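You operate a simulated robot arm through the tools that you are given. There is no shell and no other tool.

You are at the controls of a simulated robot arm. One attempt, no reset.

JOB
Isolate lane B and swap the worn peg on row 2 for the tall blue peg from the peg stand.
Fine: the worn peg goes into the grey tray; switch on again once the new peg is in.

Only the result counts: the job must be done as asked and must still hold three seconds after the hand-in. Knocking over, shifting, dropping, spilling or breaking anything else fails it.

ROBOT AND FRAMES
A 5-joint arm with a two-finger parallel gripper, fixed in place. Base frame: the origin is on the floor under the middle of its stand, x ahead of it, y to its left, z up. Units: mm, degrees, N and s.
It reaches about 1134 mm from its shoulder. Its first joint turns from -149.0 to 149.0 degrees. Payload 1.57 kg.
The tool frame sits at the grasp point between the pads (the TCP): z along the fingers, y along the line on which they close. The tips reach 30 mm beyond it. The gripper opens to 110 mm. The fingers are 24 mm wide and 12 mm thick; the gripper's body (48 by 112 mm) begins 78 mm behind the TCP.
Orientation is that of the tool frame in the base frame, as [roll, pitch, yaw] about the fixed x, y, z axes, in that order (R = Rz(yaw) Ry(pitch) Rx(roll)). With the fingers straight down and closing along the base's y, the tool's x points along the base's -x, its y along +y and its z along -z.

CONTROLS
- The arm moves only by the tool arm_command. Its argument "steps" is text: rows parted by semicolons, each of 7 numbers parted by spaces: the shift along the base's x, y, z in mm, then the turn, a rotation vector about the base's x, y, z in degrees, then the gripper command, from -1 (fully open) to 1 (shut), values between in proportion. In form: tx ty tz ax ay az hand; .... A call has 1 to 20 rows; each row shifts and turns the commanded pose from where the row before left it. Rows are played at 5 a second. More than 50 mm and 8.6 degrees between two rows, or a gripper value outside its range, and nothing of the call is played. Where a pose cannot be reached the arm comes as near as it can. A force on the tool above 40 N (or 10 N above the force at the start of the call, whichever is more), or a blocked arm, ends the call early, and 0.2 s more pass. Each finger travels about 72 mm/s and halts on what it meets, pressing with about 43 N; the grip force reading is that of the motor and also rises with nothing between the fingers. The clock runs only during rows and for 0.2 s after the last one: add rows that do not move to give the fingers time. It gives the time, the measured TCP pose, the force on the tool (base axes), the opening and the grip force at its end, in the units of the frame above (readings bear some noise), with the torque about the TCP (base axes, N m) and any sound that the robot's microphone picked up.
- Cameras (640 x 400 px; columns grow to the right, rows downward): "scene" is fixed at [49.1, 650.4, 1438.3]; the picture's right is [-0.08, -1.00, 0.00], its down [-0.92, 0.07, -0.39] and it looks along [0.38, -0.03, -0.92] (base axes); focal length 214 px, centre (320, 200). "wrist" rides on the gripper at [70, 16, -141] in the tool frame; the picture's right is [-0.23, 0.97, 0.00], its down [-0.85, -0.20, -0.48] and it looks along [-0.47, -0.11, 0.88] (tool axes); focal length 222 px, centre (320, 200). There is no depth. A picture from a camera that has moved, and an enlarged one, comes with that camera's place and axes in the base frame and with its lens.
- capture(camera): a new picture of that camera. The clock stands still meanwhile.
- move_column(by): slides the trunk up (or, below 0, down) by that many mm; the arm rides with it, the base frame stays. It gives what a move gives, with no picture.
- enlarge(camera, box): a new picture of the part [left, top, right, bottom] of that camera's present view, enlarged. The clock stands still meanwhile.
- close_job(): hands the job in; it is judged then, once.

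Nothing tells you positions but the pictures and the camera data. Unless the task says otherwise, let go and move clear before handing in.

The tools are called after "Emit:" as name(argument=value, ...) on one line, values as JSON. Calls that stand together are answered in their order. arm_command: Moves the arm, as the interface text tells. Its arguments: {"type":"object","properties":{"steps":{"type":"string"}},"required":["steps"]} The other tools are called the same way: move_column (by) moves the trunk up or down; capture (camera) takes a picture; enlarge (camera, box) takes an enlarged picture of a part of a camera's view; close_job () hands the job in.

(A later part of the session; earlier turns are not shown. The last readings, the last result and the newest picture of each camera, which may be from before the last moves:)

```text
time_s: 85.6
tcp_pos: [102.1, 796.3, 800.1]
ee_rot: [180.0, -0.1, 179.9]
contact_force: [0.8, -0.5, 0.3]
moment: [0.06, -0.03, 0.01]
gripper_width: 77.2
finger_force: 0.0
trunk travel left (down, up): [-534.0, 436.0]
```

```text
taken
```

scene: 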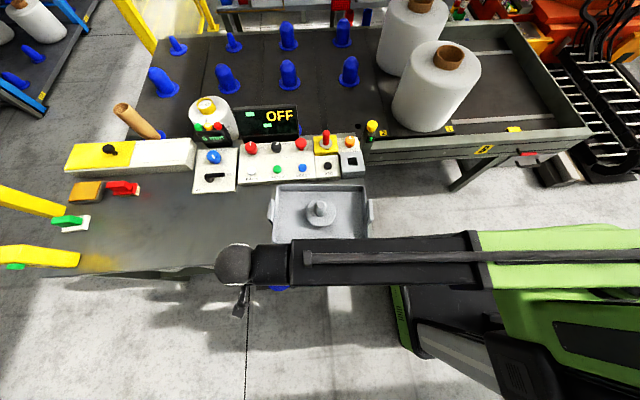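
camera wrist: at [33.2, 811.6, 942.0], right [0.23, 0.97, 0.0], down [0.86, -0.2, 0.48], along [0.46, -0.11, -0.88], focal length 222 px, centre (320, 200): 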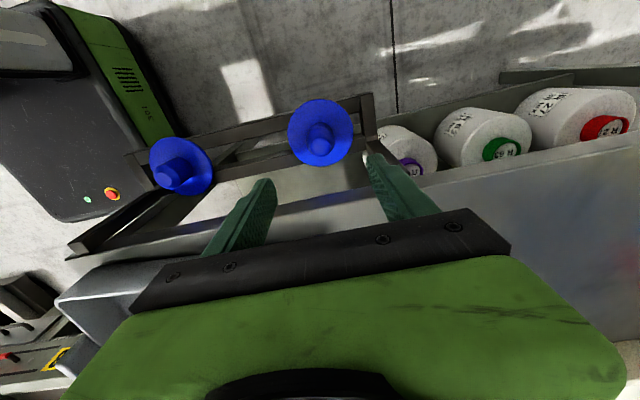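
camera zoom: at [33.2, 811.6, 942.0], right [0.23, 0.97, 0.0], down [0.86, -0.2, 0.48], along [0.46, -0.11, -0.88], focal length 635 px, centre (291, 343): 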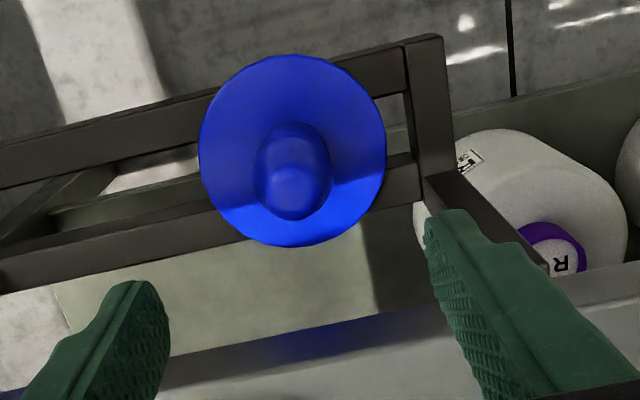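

The table edge is at about x 138, so the gripper body (±24 mm) will clear it by about 13 mm. I'll nudge 2 mm in -x and lower further in stages.

Emit:
arm_command(steps="-2 0.8 0 0 0 0 -0.4; 0 0 0 0 0 0 -0.4")

Emit:
move_column(by=-90)

Emit:
capture(camera="wrist")

Emit:
enlarge(camera="wrist", box=[220, 90, 420, 215])

Emit:
capture(camera="scene")

```text
time_s: 86.2
tcp_pos: [100.2, 797.6, 800.0]
ee_rot: [-180.0, 0.0, -180.0]
contact_force: [-0.1, 0.4, -0.1]
moment: [0.0, 0.0, -0.01]
gripper_width: 77.0
finger_force: 0.0
trunk travel left (down, up): [-534.0, 436.0]
```

```text
time_s: 87.5
tcp_pos: [99.5, 796.1, 711.9]
ee_rot: [-179.9, -0.1, 180.0]
contact_force: [-0.3, -0.1, 0.2]
moment: [0.01, -0.03, 0.0]
gripper_width: 76.9
finger_force: 0.1
trunk travel left (down, up): [-444.0, 526.0]
```

```text
taken
camera wrist: at [30.8, 812.8, 852.0], right [0.23, 0.97, 0.0], down [0.86, -0.2, 0.48], along [0.46, -0.11, -0.88], focal length 222 px, centre (320, 200)
```

wrist: 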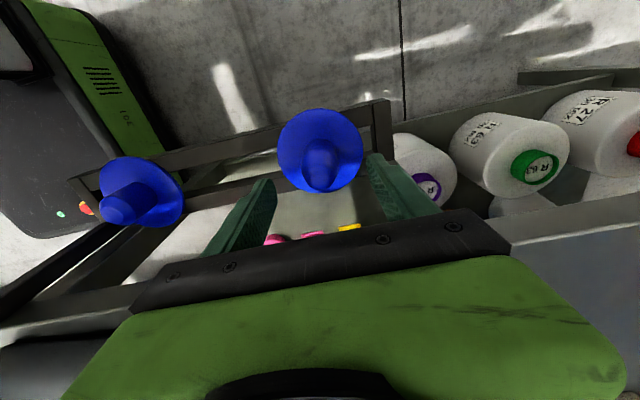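

```text
3.20 times, centred on (320, 152) of wrist
camera zoom: at [30.8, 812.8, 852.0], right [0.23, 0.97, 0.0], down [0.86, -0.2, 0.48], along [0.46, -0.11, -0.88], focal length 711 px, centre (320, 352)
```

zoom: 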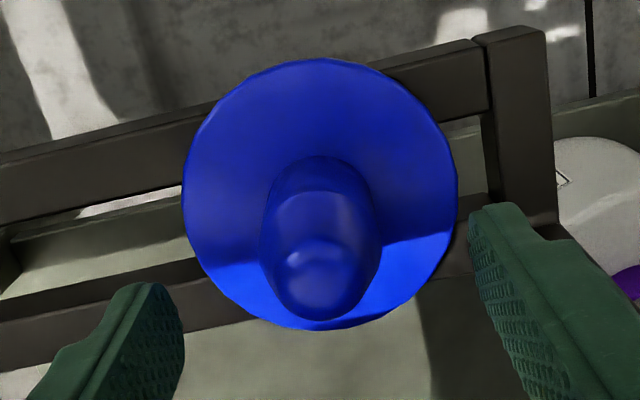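

```text
taken
```

scene: 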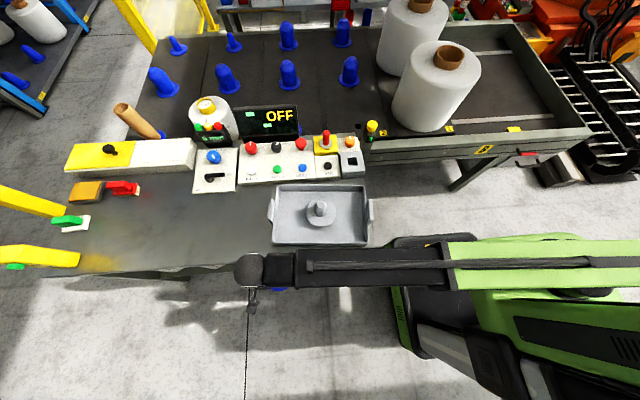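

The view matches the earlier worn-peg view, so the tall peg's flange is at about z 604 and the tool is centred on it. Lowering to TCP z of about 655.

Emit:
move_column(by=-40)

Emit:
enlarge(camera="wrist", box=[180, 90, 460, 265])

Emit:
enlarge(camera="scene", box=[210, 220, 370, 330])

```text
time_s: 88.3
tcp_pos: [100.1, 796.0, 670.6]
ee_rot: [179.9, -0.1, 180.0]
contact_force: [-0.3, -0.2, -0.8]
moment: [0.0, -0.02, -0.01]
gripper_width: 76.8
finger_force: 0.1
trunk travel left (down, up): [-404.0, 566.0]
```

```text
2.29 times, centred on (320, 178) of wrist
camera zoom: at [30.9, 812.8, 811.9], right [0.23, 0.97, 0.0], down [0.86, -0.2, 0.48], along [0.46, -0.11, -0.88], focal length 508 px, centre (320, 251)
```

zoom: 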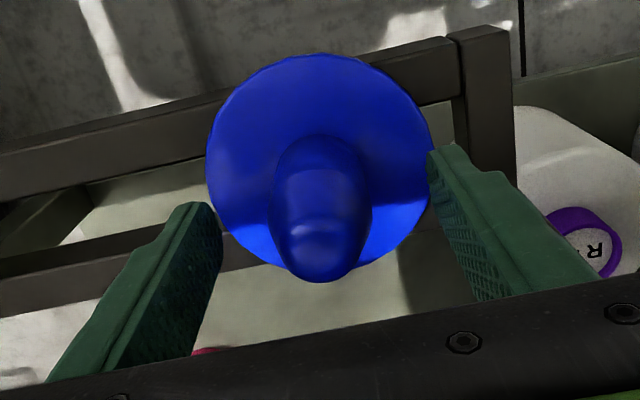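

```text
3.64 times, centred on (290, 275) of scene
camera zoom: at [49.1, 650.4, 1438.3], right [-0.08, -1.0, 0.0], down [-0.92, 0.07, -0.39], along [0.38, -0.03, -0.92], focal length 780 px, centre (429, -73)
```

zoom: 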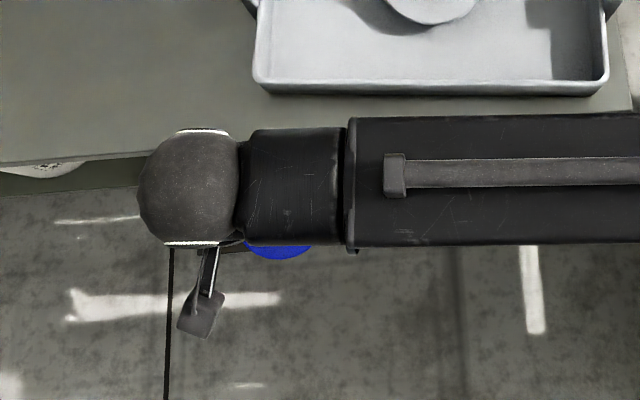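

Emit:
move_column(by=-16)

Emit:
arm_command(steps="0 0 0 0 0 0 0; 0 0 0 0 0 0 1; 0 0 0 0 0 0 1; 0 0 0 0 0 0 1; 0 0 0 0 0 0 1")

Emit:
enlarge(camera="wrist", box=[180, 90, 460, 265])

```text
time_s: 88.9
tcp_pos: [100.3, 796.7, 655.0]
ee_rot: [180.0, -0.1, -180.0]
contact_force: [0.5, -0.5, -0.8]
moment: [-0.04, -0.02, -0.02]
gripper_width: 77.1
finger_force: 0.1
trunk travel left (down, up): [-388.0, 582.0]
```

```text
time_s: 90.1
tcp_pos: [100.4, 795.8, 655.2]
ee_rot: [-180.0, -0.1, 180.0]
contact_force: [-0.2, 1.1, 3.1]
moment: [-0.12, -0.01, 0.03]
gripper_width: 36.8
finger_force: 43.1
trunk travel left (down, up): [-388.0, 582.0]
```

```text
2.29 times, centred on (320, 178) of wrist
camera zoom: at [30.9, 812.8, 796.0], right [0.23, 0.97, 0.0], down [0.86, -0.2, 0.48], along [0.46, -0.11, -0.88], focal length 508 px, centre (320, 251)
```

zoom: 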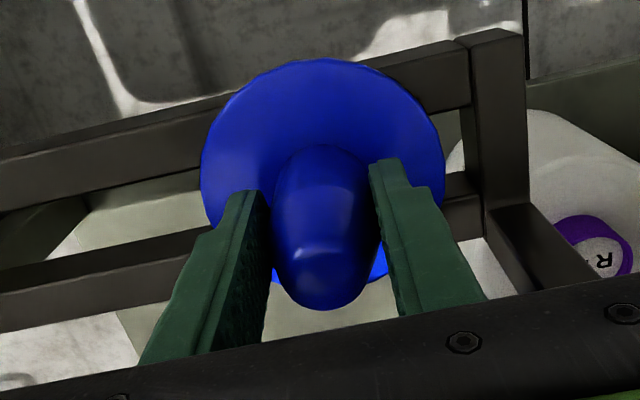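

Gripped at 36.8 mm. A small test lift.

Emit:
move_column(by=5)

Emit:
enlarge(camera="wrist", box=[180, 90, 460, 265])

```text
time_s: 90.7
tcp_pos: [101.8, 796.4, 659.2]
ee_rot: [-179.9, -0.1, -180.0]
contact_force: [-0.2, -0.4, -2.3]
moment: [-0.03, 0.0, 0.04]
gripper_width: 36.8
finger_force: 43.6
trunk travel left (down, up): [-393.0, 577.0]
```

```text
2.29 times, centred on (320, 178) of wrist
camera zoom: at [30.9, 813.0, 800.7], right [0.23, 0.97, 0.0], down [0.86, -0.2, 0.48], along [0.46, -0.11, -0.88], focal length 508 px, centre (320, 251)
```

zoom: 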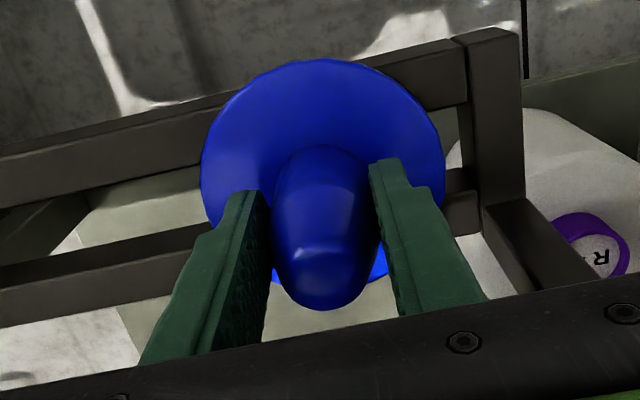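

It follows the gripper. I'll lift another 45 mm to free the spigot, staying below the table's underside, then look before moving away from the table edge.

Emit:
move_column(by=25)

Emit:
move_column(by=20)

Emit:
enlarge(camera="wrist", box=[180, 70, 460, 245])

Emit:
enlarge(camera="scene", box=[230, 220, 370, 310])

```text
time_s: 91.4
tcp_pos: [99.8, 796.3, 684.9]
ee_rot: [-180.0, 0.0, -180.0]
contact_force: [0.3, -0.2, -2.0]
moment: [-0.03, 0.03, -0.01]
gripper_width: 36.6
finger_force: 42.9
trunk travel left (down, up): [-418.0, 552.0]
```

```text
time_s: 92.0
tcp_pos: [100.5, 795.6, 705.5]
ee_rot: [180.0, -0.1, -180.0]
contact_force: [-0.6, -0.1, -2.5]
moment: [-0.01, 0.0, 0.0]
gripper_width: 36.9
finger_force: 42.6
trunk travel left (down, up): [-438.0, 532.0]
```

```text
2.29 times, centred on (320, 158) of wrist
camera zoom: at [30.9, 813.0, 845.7], right [0.23, 0.97, 0.0], down [0.86, -0.2, 0.48], along [0.46, -0.11, -0.88], focal length 508 px, centre (320, 297)
```

zoom: 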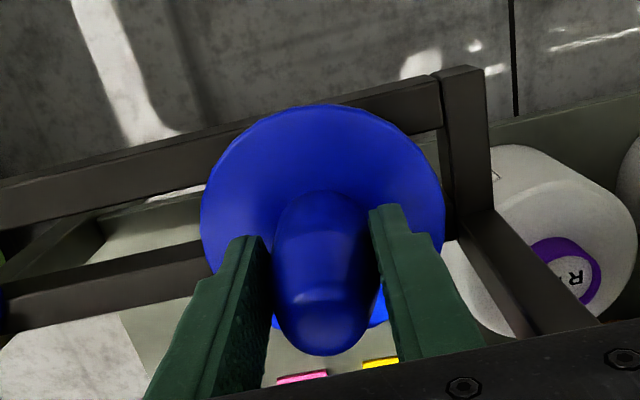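

```text
4.44 times, centred on (300, 265) of scene
camera zoom: at [49.1, 650.4, 1438.3], right [-0.08, -1.0, 0.0], down [-0.92, 0.07, -0.39], along [0.38, -0.03, -0.92], focal length 953 px, centre (409, -89)
```

zoom: 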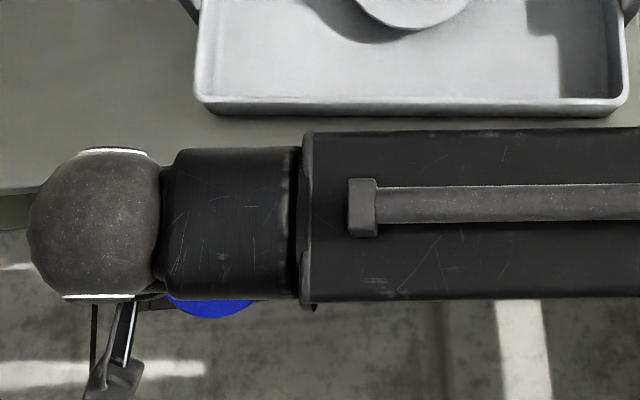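

The peg is clear of the stand. I'll move 45 mm away from the table edge (-x), then raise.

Emit:
arm_command(steps="-15 0 0 0 0 0 1; -15 0 0 0 0 0 1; -15 0 0 0 0 0 1; 0 0 0 0 0 0 1; 0 0 0 0 0 0 1")

Emit:
move_column(by=120)

Emit:
capture(camera="scene")

Emit:
capture(camera="wrist")

```text
time_s: 93.2
tcp_pos: [54.5, 796.4, 705.4]
ee_rot: [-179.9, -0.1, 180.0]
contact_force: [0.3, 0.6, -2.9]
moment: [0.0, 0.0, 0.05]
gripper_width: 37.0
finger_force: 43.5
trunk travel left (down, up): [-438.0, 532.0]
```

```text
time_s: 94.7
tcp_pos: [55.7, 796.4, 825.3]
ee_rot: [-180.0, -0.1, 179.9]
contact_force: [-0.9, 0.4, -2.0]
moment: [0.02, 0.03, -0.01]
gripper_width: 36.9
finger_force: 42.9
trunk travel left (down, up): [-558.0, 412.0]
```

```text
taken
```

scene: 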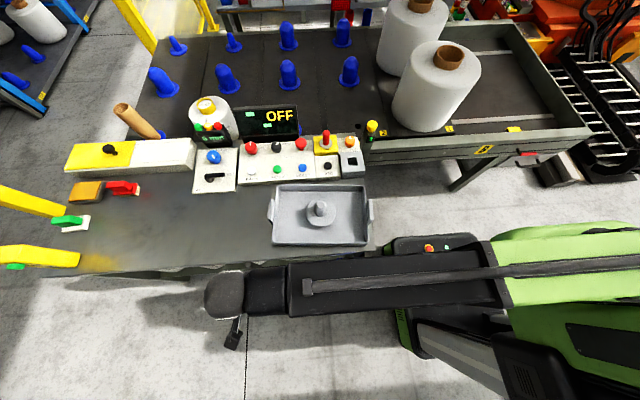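

```text
taken
camera wrist: at [-14.9, 813.0, 965.6], right [0.23, 0.97, 0.0], down [0.86, -0.2, 0.48], along [0.46, -0.11, -0.88], focal length 222 px, centre (320, 200)
```

wrist: 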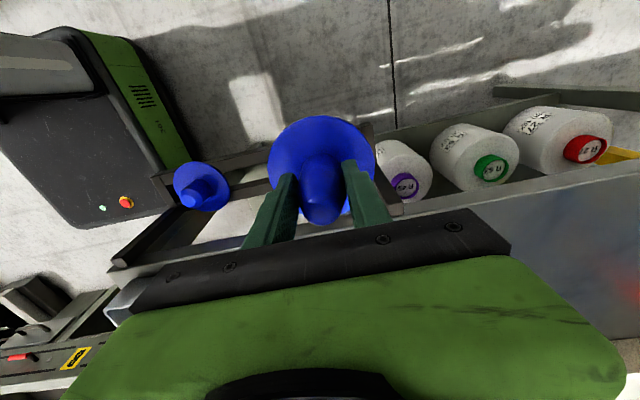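

Clear of the table. Raising to travel height, then carrying the tall peg over to lane B.

Emit:
move_column(by=160)

Emit:
arm_command(steps="39 -21.4 0 0 0 0 1; 39 -21.4 0 0 0 0 1; 39 -21.4 0 0 0 0 1; 39 -21.4 0 0 0 0 1; 39 -21.4 0 0 0 0 1; 39 -21.4 0 0 0 0 1; 39 -21.4 0 0 0 0 1; 39 -21.4 0 0 0 0 1; 39 -21.4 0 0 0 0 1; 39 -21.4 0 0 0 0 1; 39 -21.4 0 0 0 0 1; 39 -21.4 0 0 0 0 1; 39 -21.4 0 0 0 0 1; 39 -21.4 0 0 0 0 1; 39 -21.4 0 0 0 0 1; 39 -21.4 0 0 0 0 1; 39 -21.4 0 0 0 0 1; 39 -21.4 0 0 0 0 1; 0 0 0 0 0 0 1; 0 0 0 0 0 0 1")

Emit:
capture(camera="wrist")

Emit:
capture(camera="scene")

```text
time_s: 96.6
tcp_pos: [54.6, 794.9, 985.8]
ee_rot: [180.0, -0.2, 179.9]
contact_force: [0.2, -0.4, -2.4]
moment: [0.0, 0.01, -0.03]
gripper_width: 37.0
finger_force: 43.1
trunk travel left (down, up): [-718.0, 252.0]
```

```text
time_s: 100.8
tcp_pos: [754.8, 410.6, 983.3]
ee_rot: [-180.0, -0.1, -179.9]
contact_force: [0.3, -0.2, -2.4]
moment: [-0.03, 0.02, 0.0]
gripper_width: 36.8
finger_force: 43.1
out of reach, approached as far as the arm can: row 5, 9, 13, 16
trunk travel left (down, up): [-718.0, 252.0]
```

```text
taken
camera wrist: at [685.3, 427.2, 1125.8], right [0.23, 0.97, 0.0], down [0.86, -0.2, 0.48], along [0.46, -0.11, -0.88], focal length 222 px, centre (320, 200)
```

wrist: 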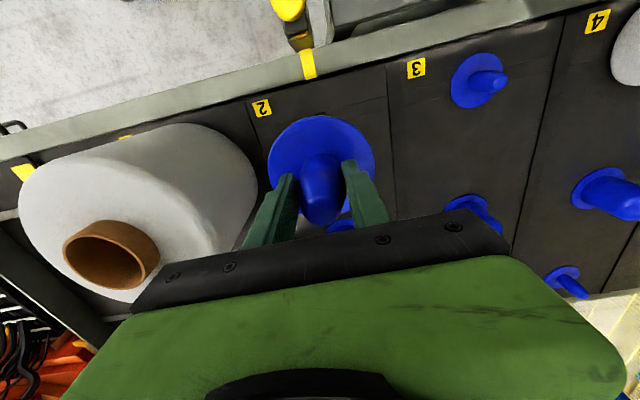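

```text
taken
```

scene: 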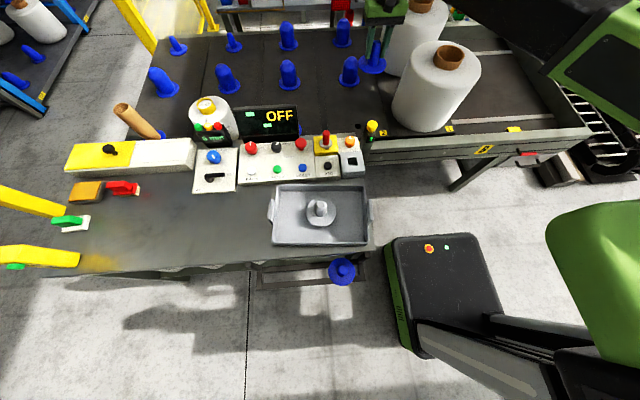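

I'm near the hole position. To verify the hole's location, I'll step 45 mm further in x so it appears above the flange in the wrist view.

Emit:
arm_command(steps="25 0 0 0 0 0 1; 20 0 0 0 0 0 1; 0 0 0 0 0 0 1; 0 0 0 0 0 0 1")

Emit:
enlarge(camera="wrist", box=[280, 70, 360, 130])

Emit:
enlarge(camera="scene", box=[335, 110, 385, 140])

```text
time_s: 101.8
tcp_pos: [801.3, 410.1, 985.0]
ee_rot: [-180.0, -0.2, -180.0]
contact_force: [-0.6, -1.0, -2.5]
moment: [-0.02, 0.01, -0.02]
gripper_width: 36.8
finger_force: 42.9
trunk travel left (down, up): [-718.0, 252.0]
```

```text
6.67 times, centred on (320, 100) of wrist
camera zoom: at [732.1, 426.4, 1125.8], right [0.23, 0.97, 0.0], down [0.86, -0.2, 0.48], along [0.46, -0.11, -0.88], focal length 1481 px, centre (320, 867)
```

zoom: 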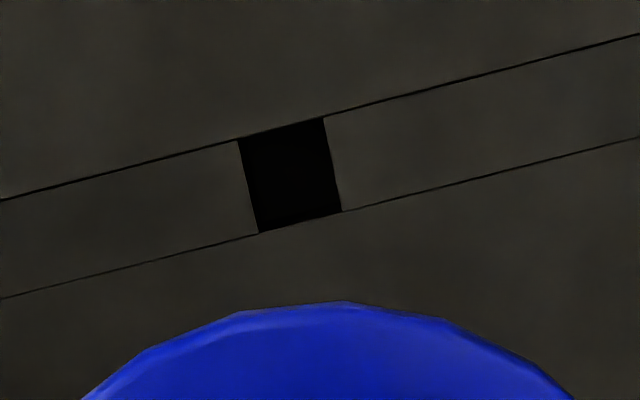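

```text
12.80 times, centred on (360, 125) of scene
camera zoom: at [49.1, 650.4, 1438.3], right [-0.08, -1.0, 0.0], down [-0.92, 0.07, -0.39], along [0.38, -0.03, -0.92], focal length 2745 px, centre (-192, 1160)
```

zoom: 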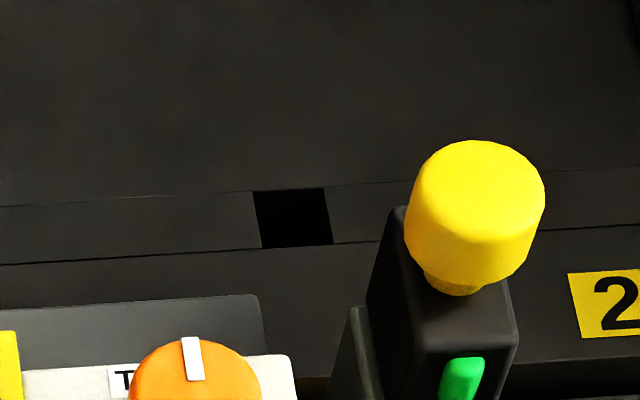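

Emit:
enlarge(camera="wrist", box=[260, 105, 390, 235])

Emit:
enlarge(camera="scene", box=[350, 20, 410, 80])

```text
3.08 times, centred on (325, 170) of wrist
camera zoom: at [732.1, 426.4, 1125.8], right [0.23, 0.97, 0.0], down [0.86, -0.2, 0.48], along [0.46, -0.11, -0.88], focal length 684 px, centre (305, 292)
```

zoom: 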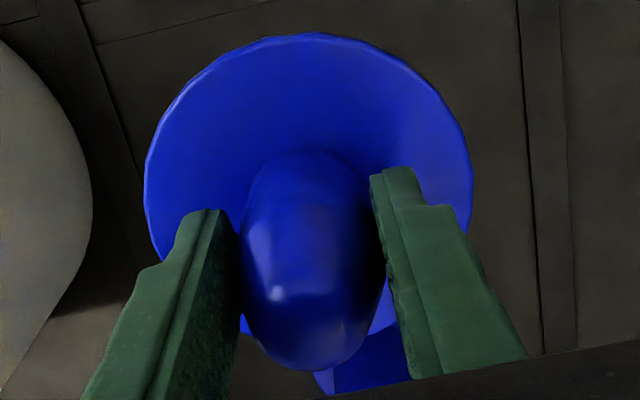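

```text
6.67 times, centred on (380, 50) of scene
camera zoom: at [49.1, 650.4, 1438.3], right [-0.08, -1.0, 0.0], down [-0.92, 0.07, -0.39], along [0.38, -0.03, -0.92], focal length 1430 px, centre (-80, 1200)
```

zoom: 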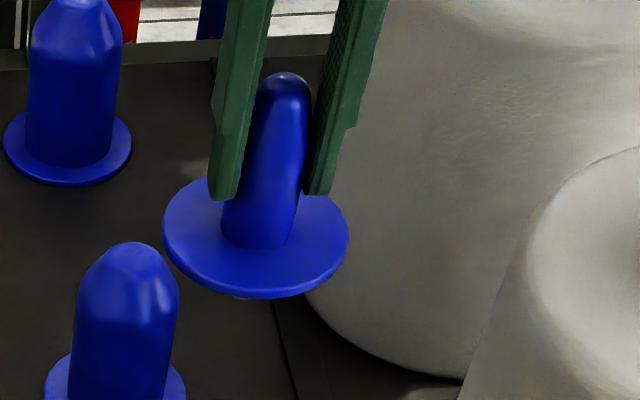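

Both views put the hole at about (760.3, 410.4), and the peg axis is about 2.8 mm ahead of the TCP. I'll go back to TCP x of about 757 and lower until the spigot is just above the belt.

Emit:
arm_command(steps="-25 0.2 0 0 0 0 1; -19.6 0 0 0 0 0 1; 0 0 0 0 0 0 1; 0 0 0 0 0 0 1")

Emit:
move_column(by=-200)

Emit:
move_column(by=-60)

Emit:
capture(camera="wrist")

Emit:
enlarge(camera="scene", box=[330, 85, 395, 140])

```text
time_s: 102.8
tcp_pos: [756.0, 412.3, 984.2]
ee_rot: [-180.0, -0.1, -179.9]
contact_force: [-0.3, 0.2, -1.8]
moment: [0.0, 0.01, -0.03]
gripper_width: 36.8
finger_force: 43.6
trunk travel left (down, up): [-718.0, 252.0]
```

```text
time_s: 104.9
tcp_pos: [755.6, 411.2, 784.5]
ee_rot: [-180.0, 0.0, -180.0]
contact_force: [-0.3, -0.8, -1.3]
moment: [0.03, -0.01, 0.02]
gripper_width: 37.0
finger_force: 43.1
trunk travel left (down, up): [-518.0, 452.0]
```

```text
time_s: 105.9
tcp_pos: [755.4, 411.9, 725.1]
ee_rot: [180.0, 0.0, -180.0]
contact_force: [0.1, -0.2, -3.2]
moment: [-0.02, 0.01, 0.01]
gripper_width: 36.9
finger_force: 43.0
trunk travel left (down, up): [-458.0, 512.0]
```

```text
taken
camera wrist: at [686.8, 427.7, 865.9], right [0.23, 0.97, 0.0], down [0.86, -0.2, 0.48], along [0.46, -0.11, -0.88], focal length 222 px, centre (320, 200)
```

wrist: 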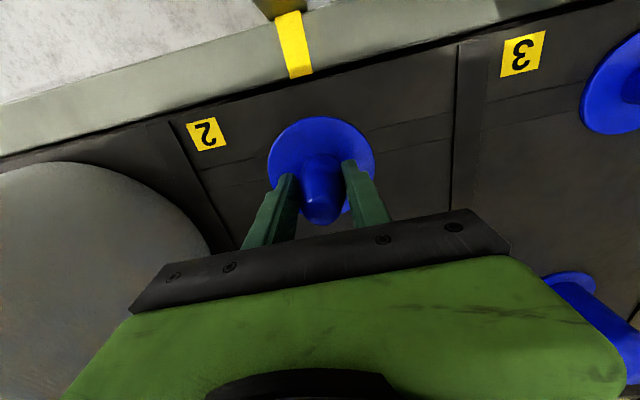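

```text
7.27 times, centred on (362, 112) of scene
camera zoom: at [49.1, 650.4, 1438.3], right [-0.08, -1.0, 0.0], down [-0.92, 0.07, -0.39], along [0.38, -0.03, -0.92], focal length 1560 px, centre (11, 836)
```

zoom: 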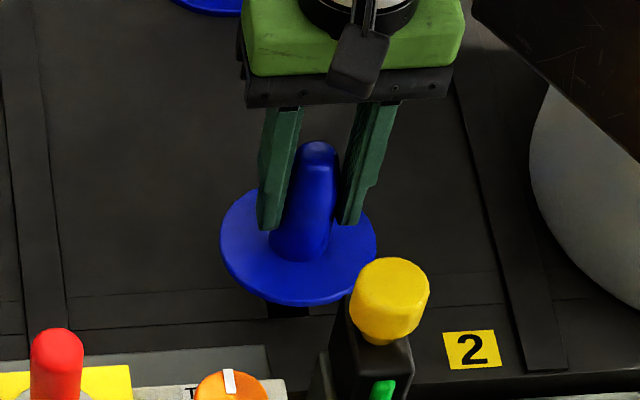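

Emit:
arm_command(steps="0.7 -1 0 0 0 0 1; 0 0 0 0 0 0 1; 0 0 0 0 0 0 1")

Emit:
move_column(by=-12)

Emit:
enlarge(camera="scene", box=[335, 95, 385, 140])

Emit:
enlarge(camera="wrist", box=[220, 80, 420, 205])

```text
time_s: 106.7
tcp_pos: [757.5, 410.5, 725.6]
ee_rot: [-179.9, 0.0, 180.0]
contact_force: [0.2, 0.0, -2.0]
moment: [0.02, 0.02, 0.02]
gripper_width: 37.0
finger_force: 43.3
trunk travel left (down, up): [-458.0, 512.0]
```

```text
time_s: 107.3
tcp_pos: [756.7, 410.9, 712.9]
ee_rot: [-180.0, -0.1, 180.0]
contact_force: [1.2, 0.5, -2.2]
moment: [0.03, 0.02, 0.0]
gripper_width: 36.7
finger_force: 42.7
trunk travel left (down, up): [-446.0, 524.0]
```

```text
8.89 times, centred on (360, 118) of scene
camera zoom: at [49.1, 650.4, 1438.3], right [-0.08, -1.0, 0.0], down [-0.92, 0.07, -0.39], along [0.38, -0.03, -0.92], focal length 1906 px, centre (-36, 933)
```

zoom: 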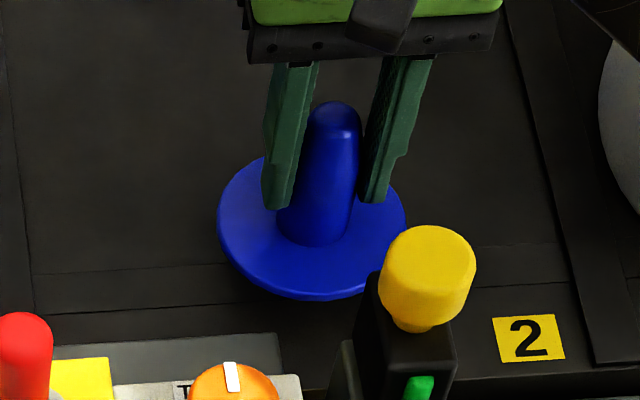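

```text
3.20 times, centred on (320, 142) of wrist
camera zoom: at [687.6, 427.2, 853.8], right [0.23, 0.97, 0.0], down [0.86, -0.2, 0.48], along [0.46, -0.11, -0.88], focal length 711 px, centre (320, 384)
```

zoom: 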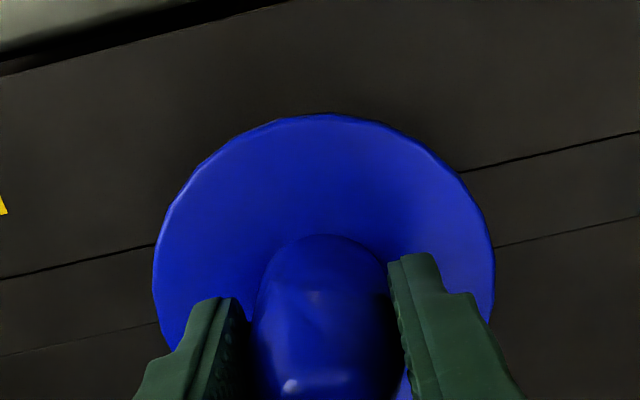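

Aligned within about half a millimetre. Lowering in small steps with force checks.

Emit:
move_column(by=-6)

Emit:
move_column(by=-4)

```text
time_s: 107.9
tcp_pos: [757.4, 410.9, 706.5]
ee_rot: [-180.0, -0.1, -179.9]
contact_force: [-0.7, 0.4, -3.1]
moment: [0.0, 0.02, 0.01]
gripper_width: 37.0
finger_force: 43.1
trunk travel left (down, up): [-440.0, 530.0]
```

```text
time_s: 108.4
tcp_pos: [758.2, 411.3, 703.9]
ee_rot: [179.9, -0.1, 180.0]
contact_force: [0.1, 0.2, -1.5]
moment: [0.04, 0.02, -0.02]
gripper_width: 36.9
finger_force: 43.4
trunk travel left (down, up): [-436.0, 534.0]
```

Emit:
move_column(by=-4)

Emit:
enlarge(camera="scene", box=[335, 95, 385, 140])

```text
time_s: 108.9
tcp_pos: [758.6, 411.0, 699.3]
ee_rot: [180.0, -0.1, 179.9]
contact_force: [0.0, 0.6, -2.2]
moment: [-0.02, 0.02, -0.03]
gripper_width: 37.0
finger_force: 42.8
trunk travel left (down, up): [-432.0, 538.0]
```

```text
8.89 times, centred on (360, 118) of scene
camera zoom: at [49.1, 650.4, 1438.3], right [-0.08, -1.0, 0.0], down [-0.92, 0.07, -0.39], along [0.38, -0.03, -0.92], focal length 1906 px, centre (-36, 933)
```

zoom: 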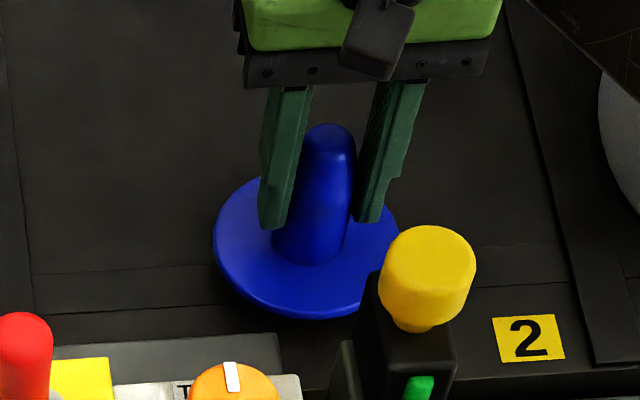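

Emit:
move_column(by=-4)

Emit:
move_column(by=-3)

```text
time_s: 109.5
tcp_pos: [756.5, 409.9, 694.8]
ee_rot: [180.0, -0.1, 179.9]
contact_force: [-0.1, -0.4, -2.5]
moment: [0.04, 0.02, -0.02]
gripper_width: 36.9
finger_force: 43.3
trunk travel left (down, up): [-428.0, 542.0]
```

```text
time_s: 110.0
tcp_pos: [757.2, 410.5, 691.8]
ee_rot: [180.0, -0.1, 180.0]
contact_force: [-0.7, 0.0, -1.2]
moment: [0.03, 0.02, -0.01]
gripper_width: 36.8
finger_force: 43.2
trunk travel left (down, up): [-425.0, 545.0]
```

Emit:
move_column(by=-4)

Emit:
move_column(by=-3)

Emit:
enlarge(camera="wrist", box=[220, 80, 420, 205])

```text
time_s: 110.5
tcp_pos: [756.9, 410.8, 688.0]
ee_rot: [-180.0, -0.1, 179.9]
contact_force: [0.1, 0.1, -2.3]
moment: [-0.02, 0.01, -0.03]
gripper_width: 37.0
finger_force: 43.1
trunk travel left (down, up): [-421.0, 549.0]
```

```text
time_s: 111.0
tcp_pos: [756.9, 410.4, 684.6]
ee_rot: [180.0, -0.1, 179.9]
contact_force: [0.2, 0.5, -2.1]
moment: [0.02, 0.0, 0.02]
gripper_width: 36.9
finger_force: 43.0
trunk travel left (down, up): [-418.0, 552.0]
```

```text
3.20 times, centred on (320, 142) of wrist
camera zoom: at [687.7, 427.3, 825.8], right [0.23, 0.97, 0.0], down [0.86, -0.2, 0.48], along [0.46, -0.11, -0.88], focal length 711 px, centre (320, 384)
```

zoom: 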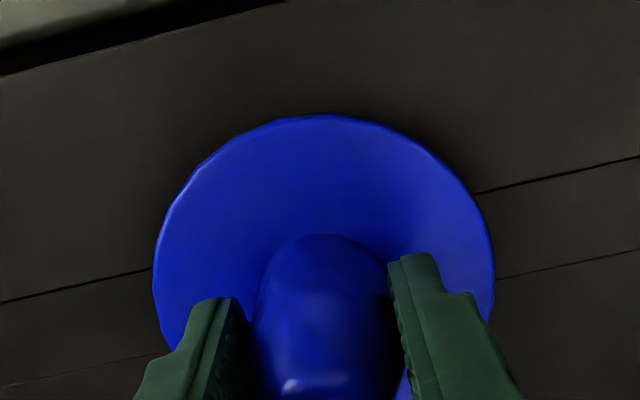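

The spigot is inside the hole, with no side force. About 10 mm remain to the seat.

Emit:
move_column(by=-4)

Emit:
move_column(by=-3)

```text
time_s: 111.6
tcp_pos: [756.3, 410.7, 681.1]
ee_rot: [-180.0, -0.2, 180.0]
contact_force: [-0.2, 0.7, -2.4]
moment: [-0.01, 0.01, 0.0]
gripper_width: 36.9
finger_force: 43.3
trunk travel left (down, up): [-414.0, 556.0]
```

```text
time_s: 112.1
tcp_pos: [756.7, 410.9, 678.4]
ee_rot: [-179.9, -0.1, 180.0]
contact_force: [-0.7, 0.7, -2.4]
moment: [0.03, 0.05, 0.03]
gripper_width: 36.7
finger_force: 42.8
trunk travel left (down, up): [-411.0, 559.0]
```

Emit:
move_column(by=-2)

Emit:
move_column(by=-2)

```text
time_s: 112.6
tcp_pos: [757.8, 409.7, 677.6]
ee_rot: [-180.0, -0.1, 179.9]
contact_force: [-0.5, 1.0, -0.2]
moment: [0.01, -0.06, 0.02]
gripper_width: 36.8
finger_force: 42.7
trunk travel left (down, up): [-409.0, 561.0]
```

```text
time_s: 113.1
tcp_pos: [756.5, 411.1, 676.6]
ee_rot: [180.0, 0.1, -180.0]
contact_force: [7.9, 5.7, 27.1]
moment: [-0.3, 0.23, 0.03]
gripper_width: 36.8
finger_force: 43.3
trunk travel left (down, up): [-407.0, 563.0]
```

Contact with 27 N at the expected seat height. I'll check whether the flange sits flat on the belt.

Emit:
enlarge(camera="scene", box=[335, 100, 385, 140])

Emit:
enlarge(camera="wrist", box=[220, 80, 420, 205])

```text
10.00 times, centred on (360, 120) of scene
camera zoom: at [49.1, 650.4, 1438.3], right [-0.08, -1.0, 0.0], down [-0.92, 0.07, -0.39], along [0.38, -0.03, -0.92], focal length 2145 px, centre (-80, 1000)
```

zoom: 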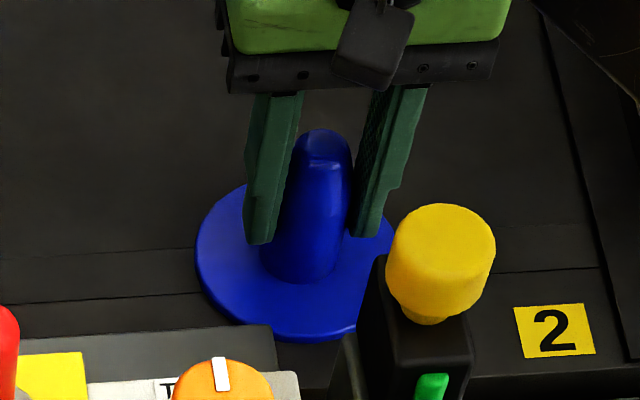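

```text
3.20 times, centred on (320, 142) of wrist
camera zoom: at [686.8, 426.9, 816.7], right [0.23, 0.97, 0.0], down [0.85, -0.2, 0.48], along [0.47, -0.11, -0.88], focal length 711 px, centre (320, 384)
```

zoom: 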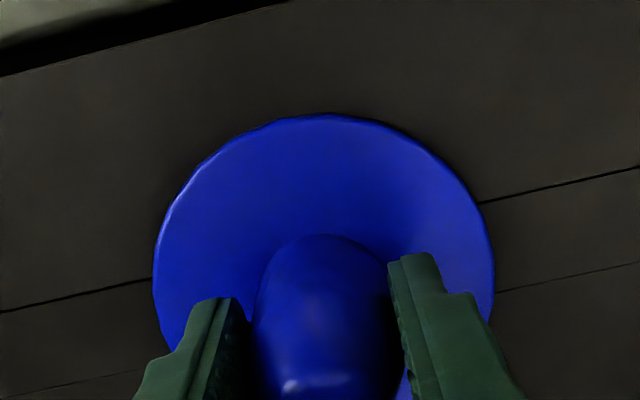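

The flange position matches the seated worn peg. One slightly firmer push to be sure it is fully home.

Emit:
move_column(by=-1.5)

Emit:
move_column(by=2.5)

```text
time_s: 113.6
tcp_pos: [756.3, 411.0, 675.2]
ee_rot: [179.9, 0.1, -179.9]
contact_force: [9.1, 6.8, 31.9]
moment: [-0.25, -0.51, 0.07]
gripper_width: 36.9
finger_force: 43.5
trunk travel left (down, up): [-406.0, 564.0]
```

```text
time_s: 114.2
tcp_pos: [756.1, 409.7, 674.8]
ee_rot: [-179.9, -0.2, 179.9]
contact_force: [-0.8, -0.5, -0.3]
moment: [-0.01, -0.07, 0.01]
gripper_width: 36.8
finger_force: 43.2
trunk travel left (down, up): [-408.0, 562.0]
```

Pressure relieved. Releasing the peg.

Emit:
arm_command(steps="0 0 0 0 0 0 0.2; 0 0 0 0 0 0 -0.1; 0 0 0 0 0 0 -0.4; 0 0 0 0 0 0 -0.4; 0 0 0 0 0 0 -0.4")

Emit:
enlarge(camera="wrist", box=[220, 80, 420, 205])

Emit:
enlarge(camera="scene", box=[335, 100, 385, 140])

```text
time_s: 115.4
tcp_pos: [756.5, 411.9, 675.7]
ee_rot: [179.9, -0.2, -180.0]
contact_force: [-0.4, 0.5, 1.6]
moment: [0.01, 0.02, -0.02]
gripper_width: 77.0
finger_force: 0.0
trunk travel left (down, up): [-408.0, 562.0]
```

```text
3.20 times, centred on (320, 142) of wrist
camera zoom: at [687.6, 427.2, 816.0], right [0.23, 0.97, 0.0], down [0.86, -0.2, 0.48], along [0.46, -0.11, -0.88], focal length 711 px, centre (320, 384)
```

zoom: 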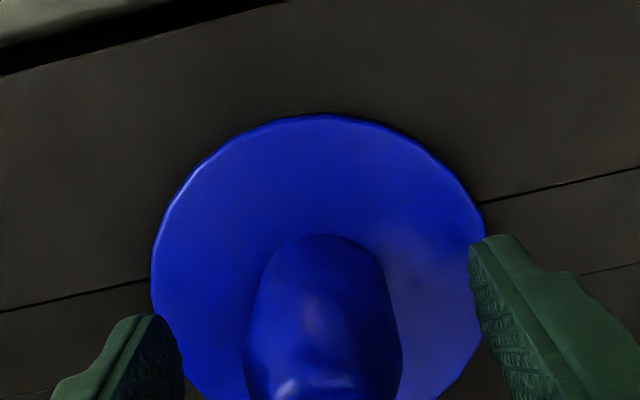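

```text
10.00 times, centred on (360, 120) of scene
camera zoom: at [49.1, 650.4, 1438.3], right [-0.08, -1.0, 0.0], down [-0.92, 0.07, -0.39], along [0.38, -0.03, -0.92], focal length 2145 px, centre (-80, 1000)
```

zoom: 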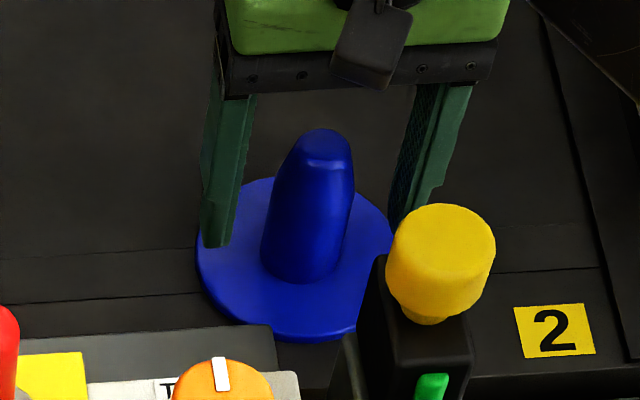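

The new peg stands upright and seated. Rising and heading back to the lock pin.

Emit:
move_column(by=260)

Emit:
enlarge(camera="wrist", box=[220, 70, 420, 195])

Emit:
arm_command(steps="-36.1 29.8 0 0 0 0 -0.09; -36.1 29.8 0 0 0 0 -0.09; -36.1 29.8 0 0 0 0 -0.09; -36.1 29.8 0 0 0 0 -0.09; -36.1 29.8 0 0 0 0 -0.09; -36.1 29.8 0 0 0 0 -0.09; 0 0 0 0 0 0 -0.09; 0 0 0 0 0 0 -0.09")

Emit:
enlarge(camera="wrist", box=[220, 90, 420, 215])

Emit:
enlarge(camera="scene", box=[300, 20, 420, 160])

```text
time_s: 118.0
tcp_pos: [756.6, 410.7, 935.6]
ee_rot: [180.0, -0.1, 180.0]
contact_force: [-0.2, 1.1, 0.0]
moment: [-0.01, -0.03, 0.0]
gripper_width: 77.4
finger_force: 0.1
trunk travel left (down, up): [-668.0, 302.0]
```

```text
3.20 times, centred on (320, 132) of wrist
camera zoom: at [687.6, 427.3, 1075.9], right [0.23, 0.97, 0.0], down [0.86, -0.2, 0.48], along [0.46, -0.11, -0.88], focal length 711 px, centre (320, 416)
```

zoom: 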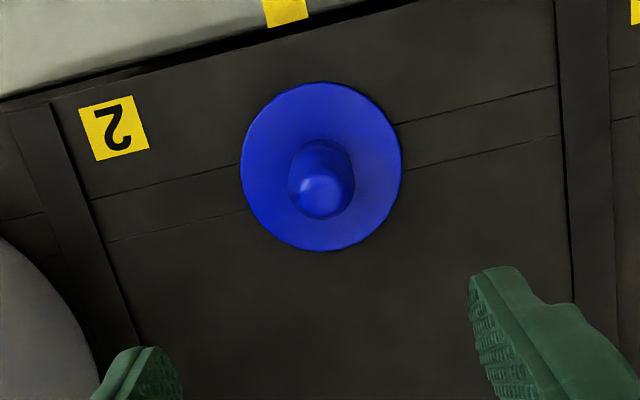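

```text
time_s: 119.8
tcp_pos: [540.2, 588.4, 934.7]
ee_rot: [179.9, -0.1, -179.9]
contact_force: [0.6, 0.0, 0.3]
moment: [0.02, 0.03, 0.07]
gripper_width: 60.1
finger_force: 0.1
out of reach, approached as far as the arm can: row 1, 6
trunk travel left (down, up): [-668.0, 302.0]
```

```text
3.20 times, centred on (320, 152) of wrist
camera zoom: at [472.3, 604.5, 1076.0], right [0.23, 0.97, 0.0], down [0.86, -0.2, 0.48], along [0.46, -0.11, -0.88], focal length 711 px, centre (320, 352)
```

zoom: 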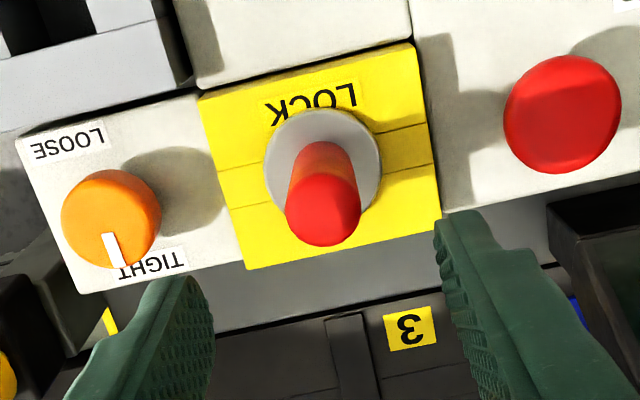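

```text
2.86 times, centred on (360, 90) of scene
camera zoom: at [49.1, 650.4, 1438.3], right [-0.08, -1.0, 0.0], down [-0.92, 0.07, -0.39], along [0.38, -0.03, -0.92], focal length 613 px, centre (206, 514)
```

zoom: 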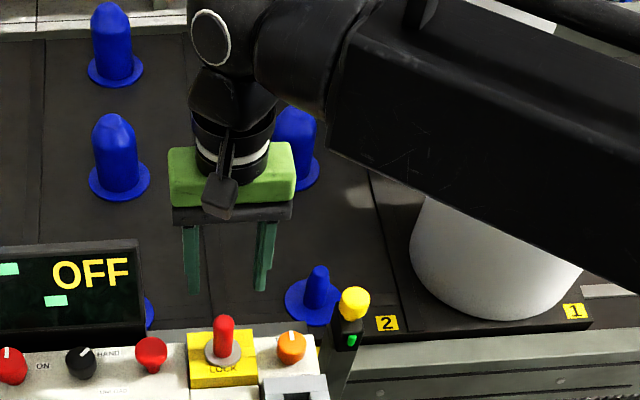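

The new peg looks right. Fine-aligning over the pin and lowering to grip it.

Emit:
arm_command(steps="-1.8 1 0 0 0 0 -0.09; 0 0 0 0 0 0 -0.09")

Emit:
move_column(by=-70)

Emit:
enlarge(camera="wrist", box=[220, 110, 420, 235])

```text
time_s: 120.4
tcp_pos: [539.6, 588.3, 935.5]
ee_rot: [-179.9, -0.1, 180.0]
contact_force: [-0.1, 0.6, 0.2]
moment: [0.01, -0.04, -0.01]
gripper_width: 60.3
finger_force: 0.1
trunk travel left (down, up): [-668.0, 302.0]
```

```text
time_s: 121.5
tcp_pos: [539.1, 589.0, 865.6]
ee_rot: [-180.0, -0.1, 180.0]
contact_force: [-0.1, 0.0, -0.6]
moment: [-0.01, 0.03, -0.04]
gripper_width: 60.3
finger_force: 0.1
trunk travel left (down, up): [-598.0, 372.0]
```

```text
3.20 times, centred on (320, 172) of wrist
camera zoom: at [470.5, 605.2, 1006.0], right [0.23, 0.97, 0.0], down [0.86, -0.2, 0.48], along [0.46, -0.11, -0.88], focal length 711 px, centre (320, 288)
```

zoom: 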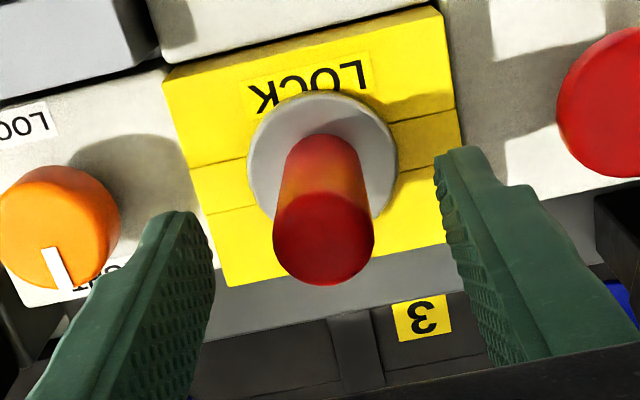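

Emit:
move_column(by=-33)

Emit:
arm_command(steps="0 0 0 0 0 0 1; 0 0 0 0 0 0 1; 0 0 0 0 0 0 1; 0 0 0 0 0 0 1")

Emit:
move_column(by=5)

Emit:
enlarge(camera="wrist", box=[220, 110, 420, 235])

```text
time_s: 122.3
tcp_pos: [540.9, 588.1, 833.1]
ee_rot: [-180.0, 0.0, -180.0]
contact_force: [-0.6, 0.6, -0.7]
moment: [-0.01, -0.01, 0.0]
gripper_width: 60.1
finger_force: 0.0
trunk travel left (down, up): [-565.0, 405.0]
```

```text
time_s: 123.3
tcp_pos: [539.5, 589.0, 832.1]
ee_rot: [180.0, -0.1, 179.9]
contact_force: [0.4, 0.9, 1.7]
moment: [-0.02, -0.04, 0.02]
gripper_width: 24.6
finger_force: 36.4
trunk travel left (down, up): [-565.0, 405.0]
```

```text
time_s: 123.8
tcp_pos: [540.9, 588.6, 837.3]
ee_rot: [-179.9, -0.1, -180.0]
contact_force: [-0.2, 0.0, -1.1]
moment: [0.01, -0.01, 0.0]
gripper_width: 24.8
finger_force: 35.7
trunk travel left (down, up): [-570.0, 400.0]
```

```text
3.20 times, centred on (320, 172) of wrist
camera zoom: at [470.6, 605.4, 977.8], right [0.23, 0.97, 0.0], down [0.86, -0.2, 0.48], along [0.46, -0.11, -0.88], focal length 711 px, centre (320, 288)
```

zoom: 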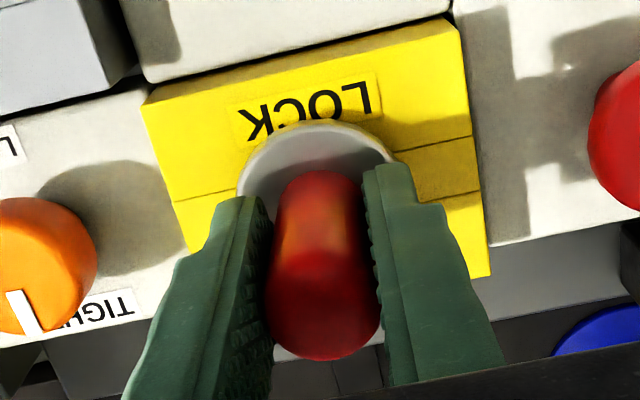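

The pin lifts cleanly. Raising it and carrying it back to its grey holder.

Emit:
move_column(by=75)

Emit:
arm_command(steps="-21.1 -21.5 0 0 0 0 1; -21.1 -21.5 0 0 0 0 1; -21.1 -21.5 0 0 0 0 1; -21 -21.6 0 0 0 0 1; 0 0 0 0 0 0 1; 0 0 0 0 0 0 1")

Emit:
enlarge(camera="wrist", box=[240, 100, 420, 215])

Emit:
enlarge(camera="scene", box=[320, 110, 390, 170])

```text
time_s: 125.0
tcp_pos: [540.2, 589.8, 912.8]
ee_rot: [-180.0, -0.1, -179.9]
contact_force: [0.5, -0.3, -0.9]
moment: [-0.03, 0.02, 0.03]
gripper_width: 24.3
finger_force: 36.5
trunk travel left (down, up): [-645.0, 325.0]
```

```text
time_s: 126.3
tcp_pos: [455.2, 503.0, 911.6]
ee_rot: [-179.9, -0.2, 180.0]
contact_force: [0.1, -0.5, -1.8]
moment: [0.02, 0.05, 0.01]
gripper_width: 24.7
finger_force: 36.7
trunk travel left (down, up): [-645.0, 325.0]
```

```text
3.48 times, centred on (330, 158) of wrist
camera zoom: at [385.1, 519.0, 1052.9], right [0.23, 0.97, 0.0], down [0.86, -0.2, 0.48], along [0.46, -0.11, -0.88], focal length 773 px, centre (285, 348)
```

zoom: 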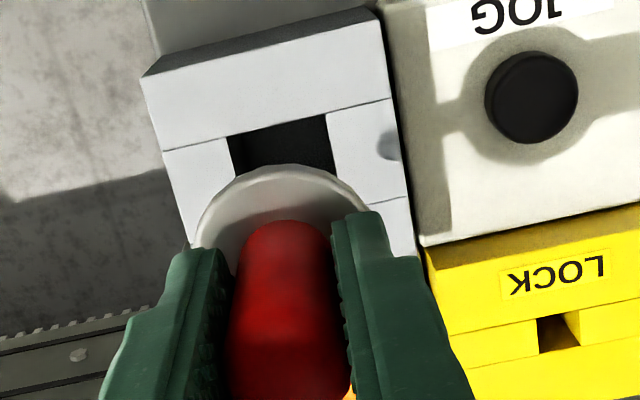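

```text
6.67 times, centred on (355, 140) of scene
camera zoom: at [49.1, 650.4, 1438.3], right [-0.08, -1.0, 0.0], down [-0.92, 0.07, -0.39], along [0.38, -0.03, -0.92], focal length 1430 px, centre (87, 600)
```

zoom: 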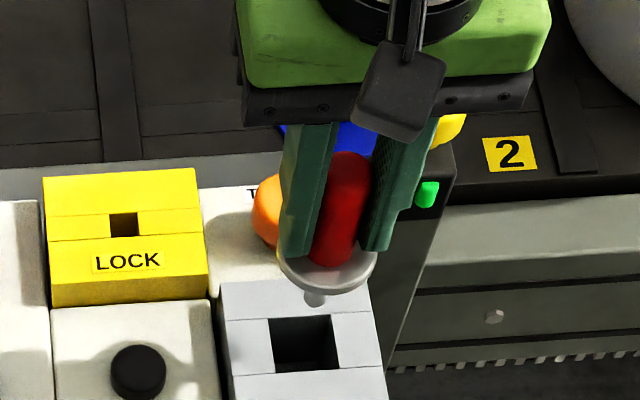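

Emit:
arm_command(steps="1.2 0.3 0 0 0 0 1; 0 0 0 0 0 0 1")

Emit:
move_column(by=-50)

Emit:
enlarge(camera="scene", box=[330, 130, 380, 180])

```text
time_s: 127.0
tcp_pos: [456.7, 502.6, 911.7]
ee_rot: [-180.0, 0.0, 180.0]
contact_force: [0.8, -0.1, -1.3]
moment: [0.0, 0.01, -0.01]
gripper_width: 24.6
finger_force: 36.2
trunk travel left (down, up): [-645.0, 325.0]
```

```text
time_s: 127.9
tcp_pos: [457.0, 503.3, 861.6]
ee_rot: [-179.9, -0.1, -180.0]
contact_force: [-0.7, 0.3, -1.1]
moment: [-0.02, 0.01, -0.03]
gripper_width: 24.6
finger_force: 36.8
trunk travel left (down, up): [-595.0, 375.0]
```

```text
8.00 times, centred on (355, 155) of scene
camera zoom: at [49.1, 650.4, 1438.3], right [-0.08, -1.0, 0.0], down [-0.92, 0.07, -0.39], along [0.38, -0.03, -0.92], focal length 1716 px, centre (40, 560)
```

zoom: 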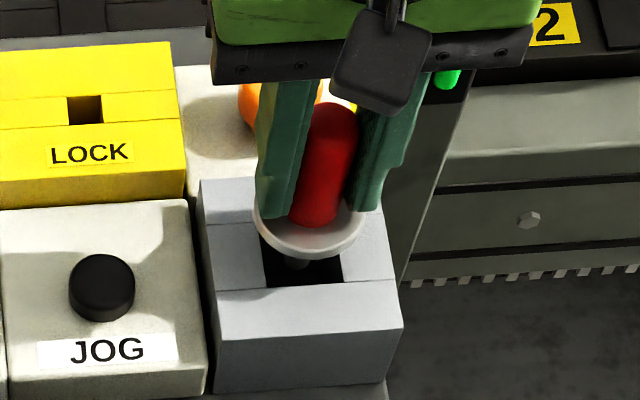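

The spigot is entering the holder's opening. Lowering the rest of the way.

Emit:
move_column(by=-20)

Emit:
move_column(by=-7)

Emit:
enlarge(camera="scene", box=[330, 130, 380, 180])

```text
time_s: 128.5
tcp_pos: [456.5, 503.0, 843.1]
ee_rot: [180.0, -0.1, -179.9]
contact_force: [-0.3, -0.1, -0.8]
moment: [0.01, -0.01, 0.03]
gripper_width: 24.9
finger_force: 36.6
trunk travel left (down, up): [-575.0, 395.0]
```

```text
time_s: 129.1
tcp_pos: [455.9, 502.3, 835.6]
ee_rot: [180.0, -0.1, 179.9]
contact_force: [0.1, 0.4, -0.7]
moment: [-0.01, 0.0, 0.06]
gripper_width: 24.3
finger_force: 36.5
trunk travel left (down, up): [-568.0, 402.0]
```

```text
8.00 times, centred on (355, 155) of scene
camera zoom: at [49.1, 650.4, 1438.3], right [-0.08, -1.0, 0.0], down [-0.92, 0.07, -0.39], along [0.38, -0.03, -0.92], focal length 1716 px, centre (40, 560)
```

zoom: 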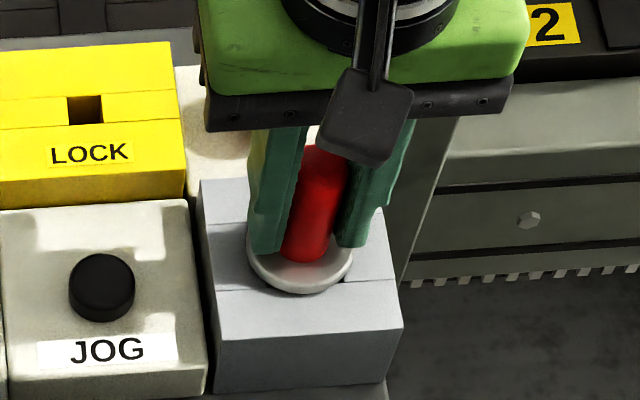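

Emit:
move_column(by=-3)

Emit:
move_column(by=-1)

```text
time_s: 129.6
tcp_pos: [457.1, 501.6, 832.2]
ee_rot: [-180.0, -0.1, -180.0]
contact_force: [-0.6, -0.2, 0.1]
moment: [0.0, -0.01, 0.0]
gripper_width: 24.7
finger_force: 36.2
trunk travel left (down, up): [-565.0, 405.0]
```

```text
time_s: 130.1
tcp_pos: [458.0, 502.8, 833.1]
ee_rot: [179.9, 0.0, 180.0]
contact_force: [4.1, 3.8, 22.0]
moment: [-0.01, 0.14, 0.0]
gripper_width: 24.8
finger_force: 36.4
trunk travel left (down, up): [-564.0, 406.0]
```

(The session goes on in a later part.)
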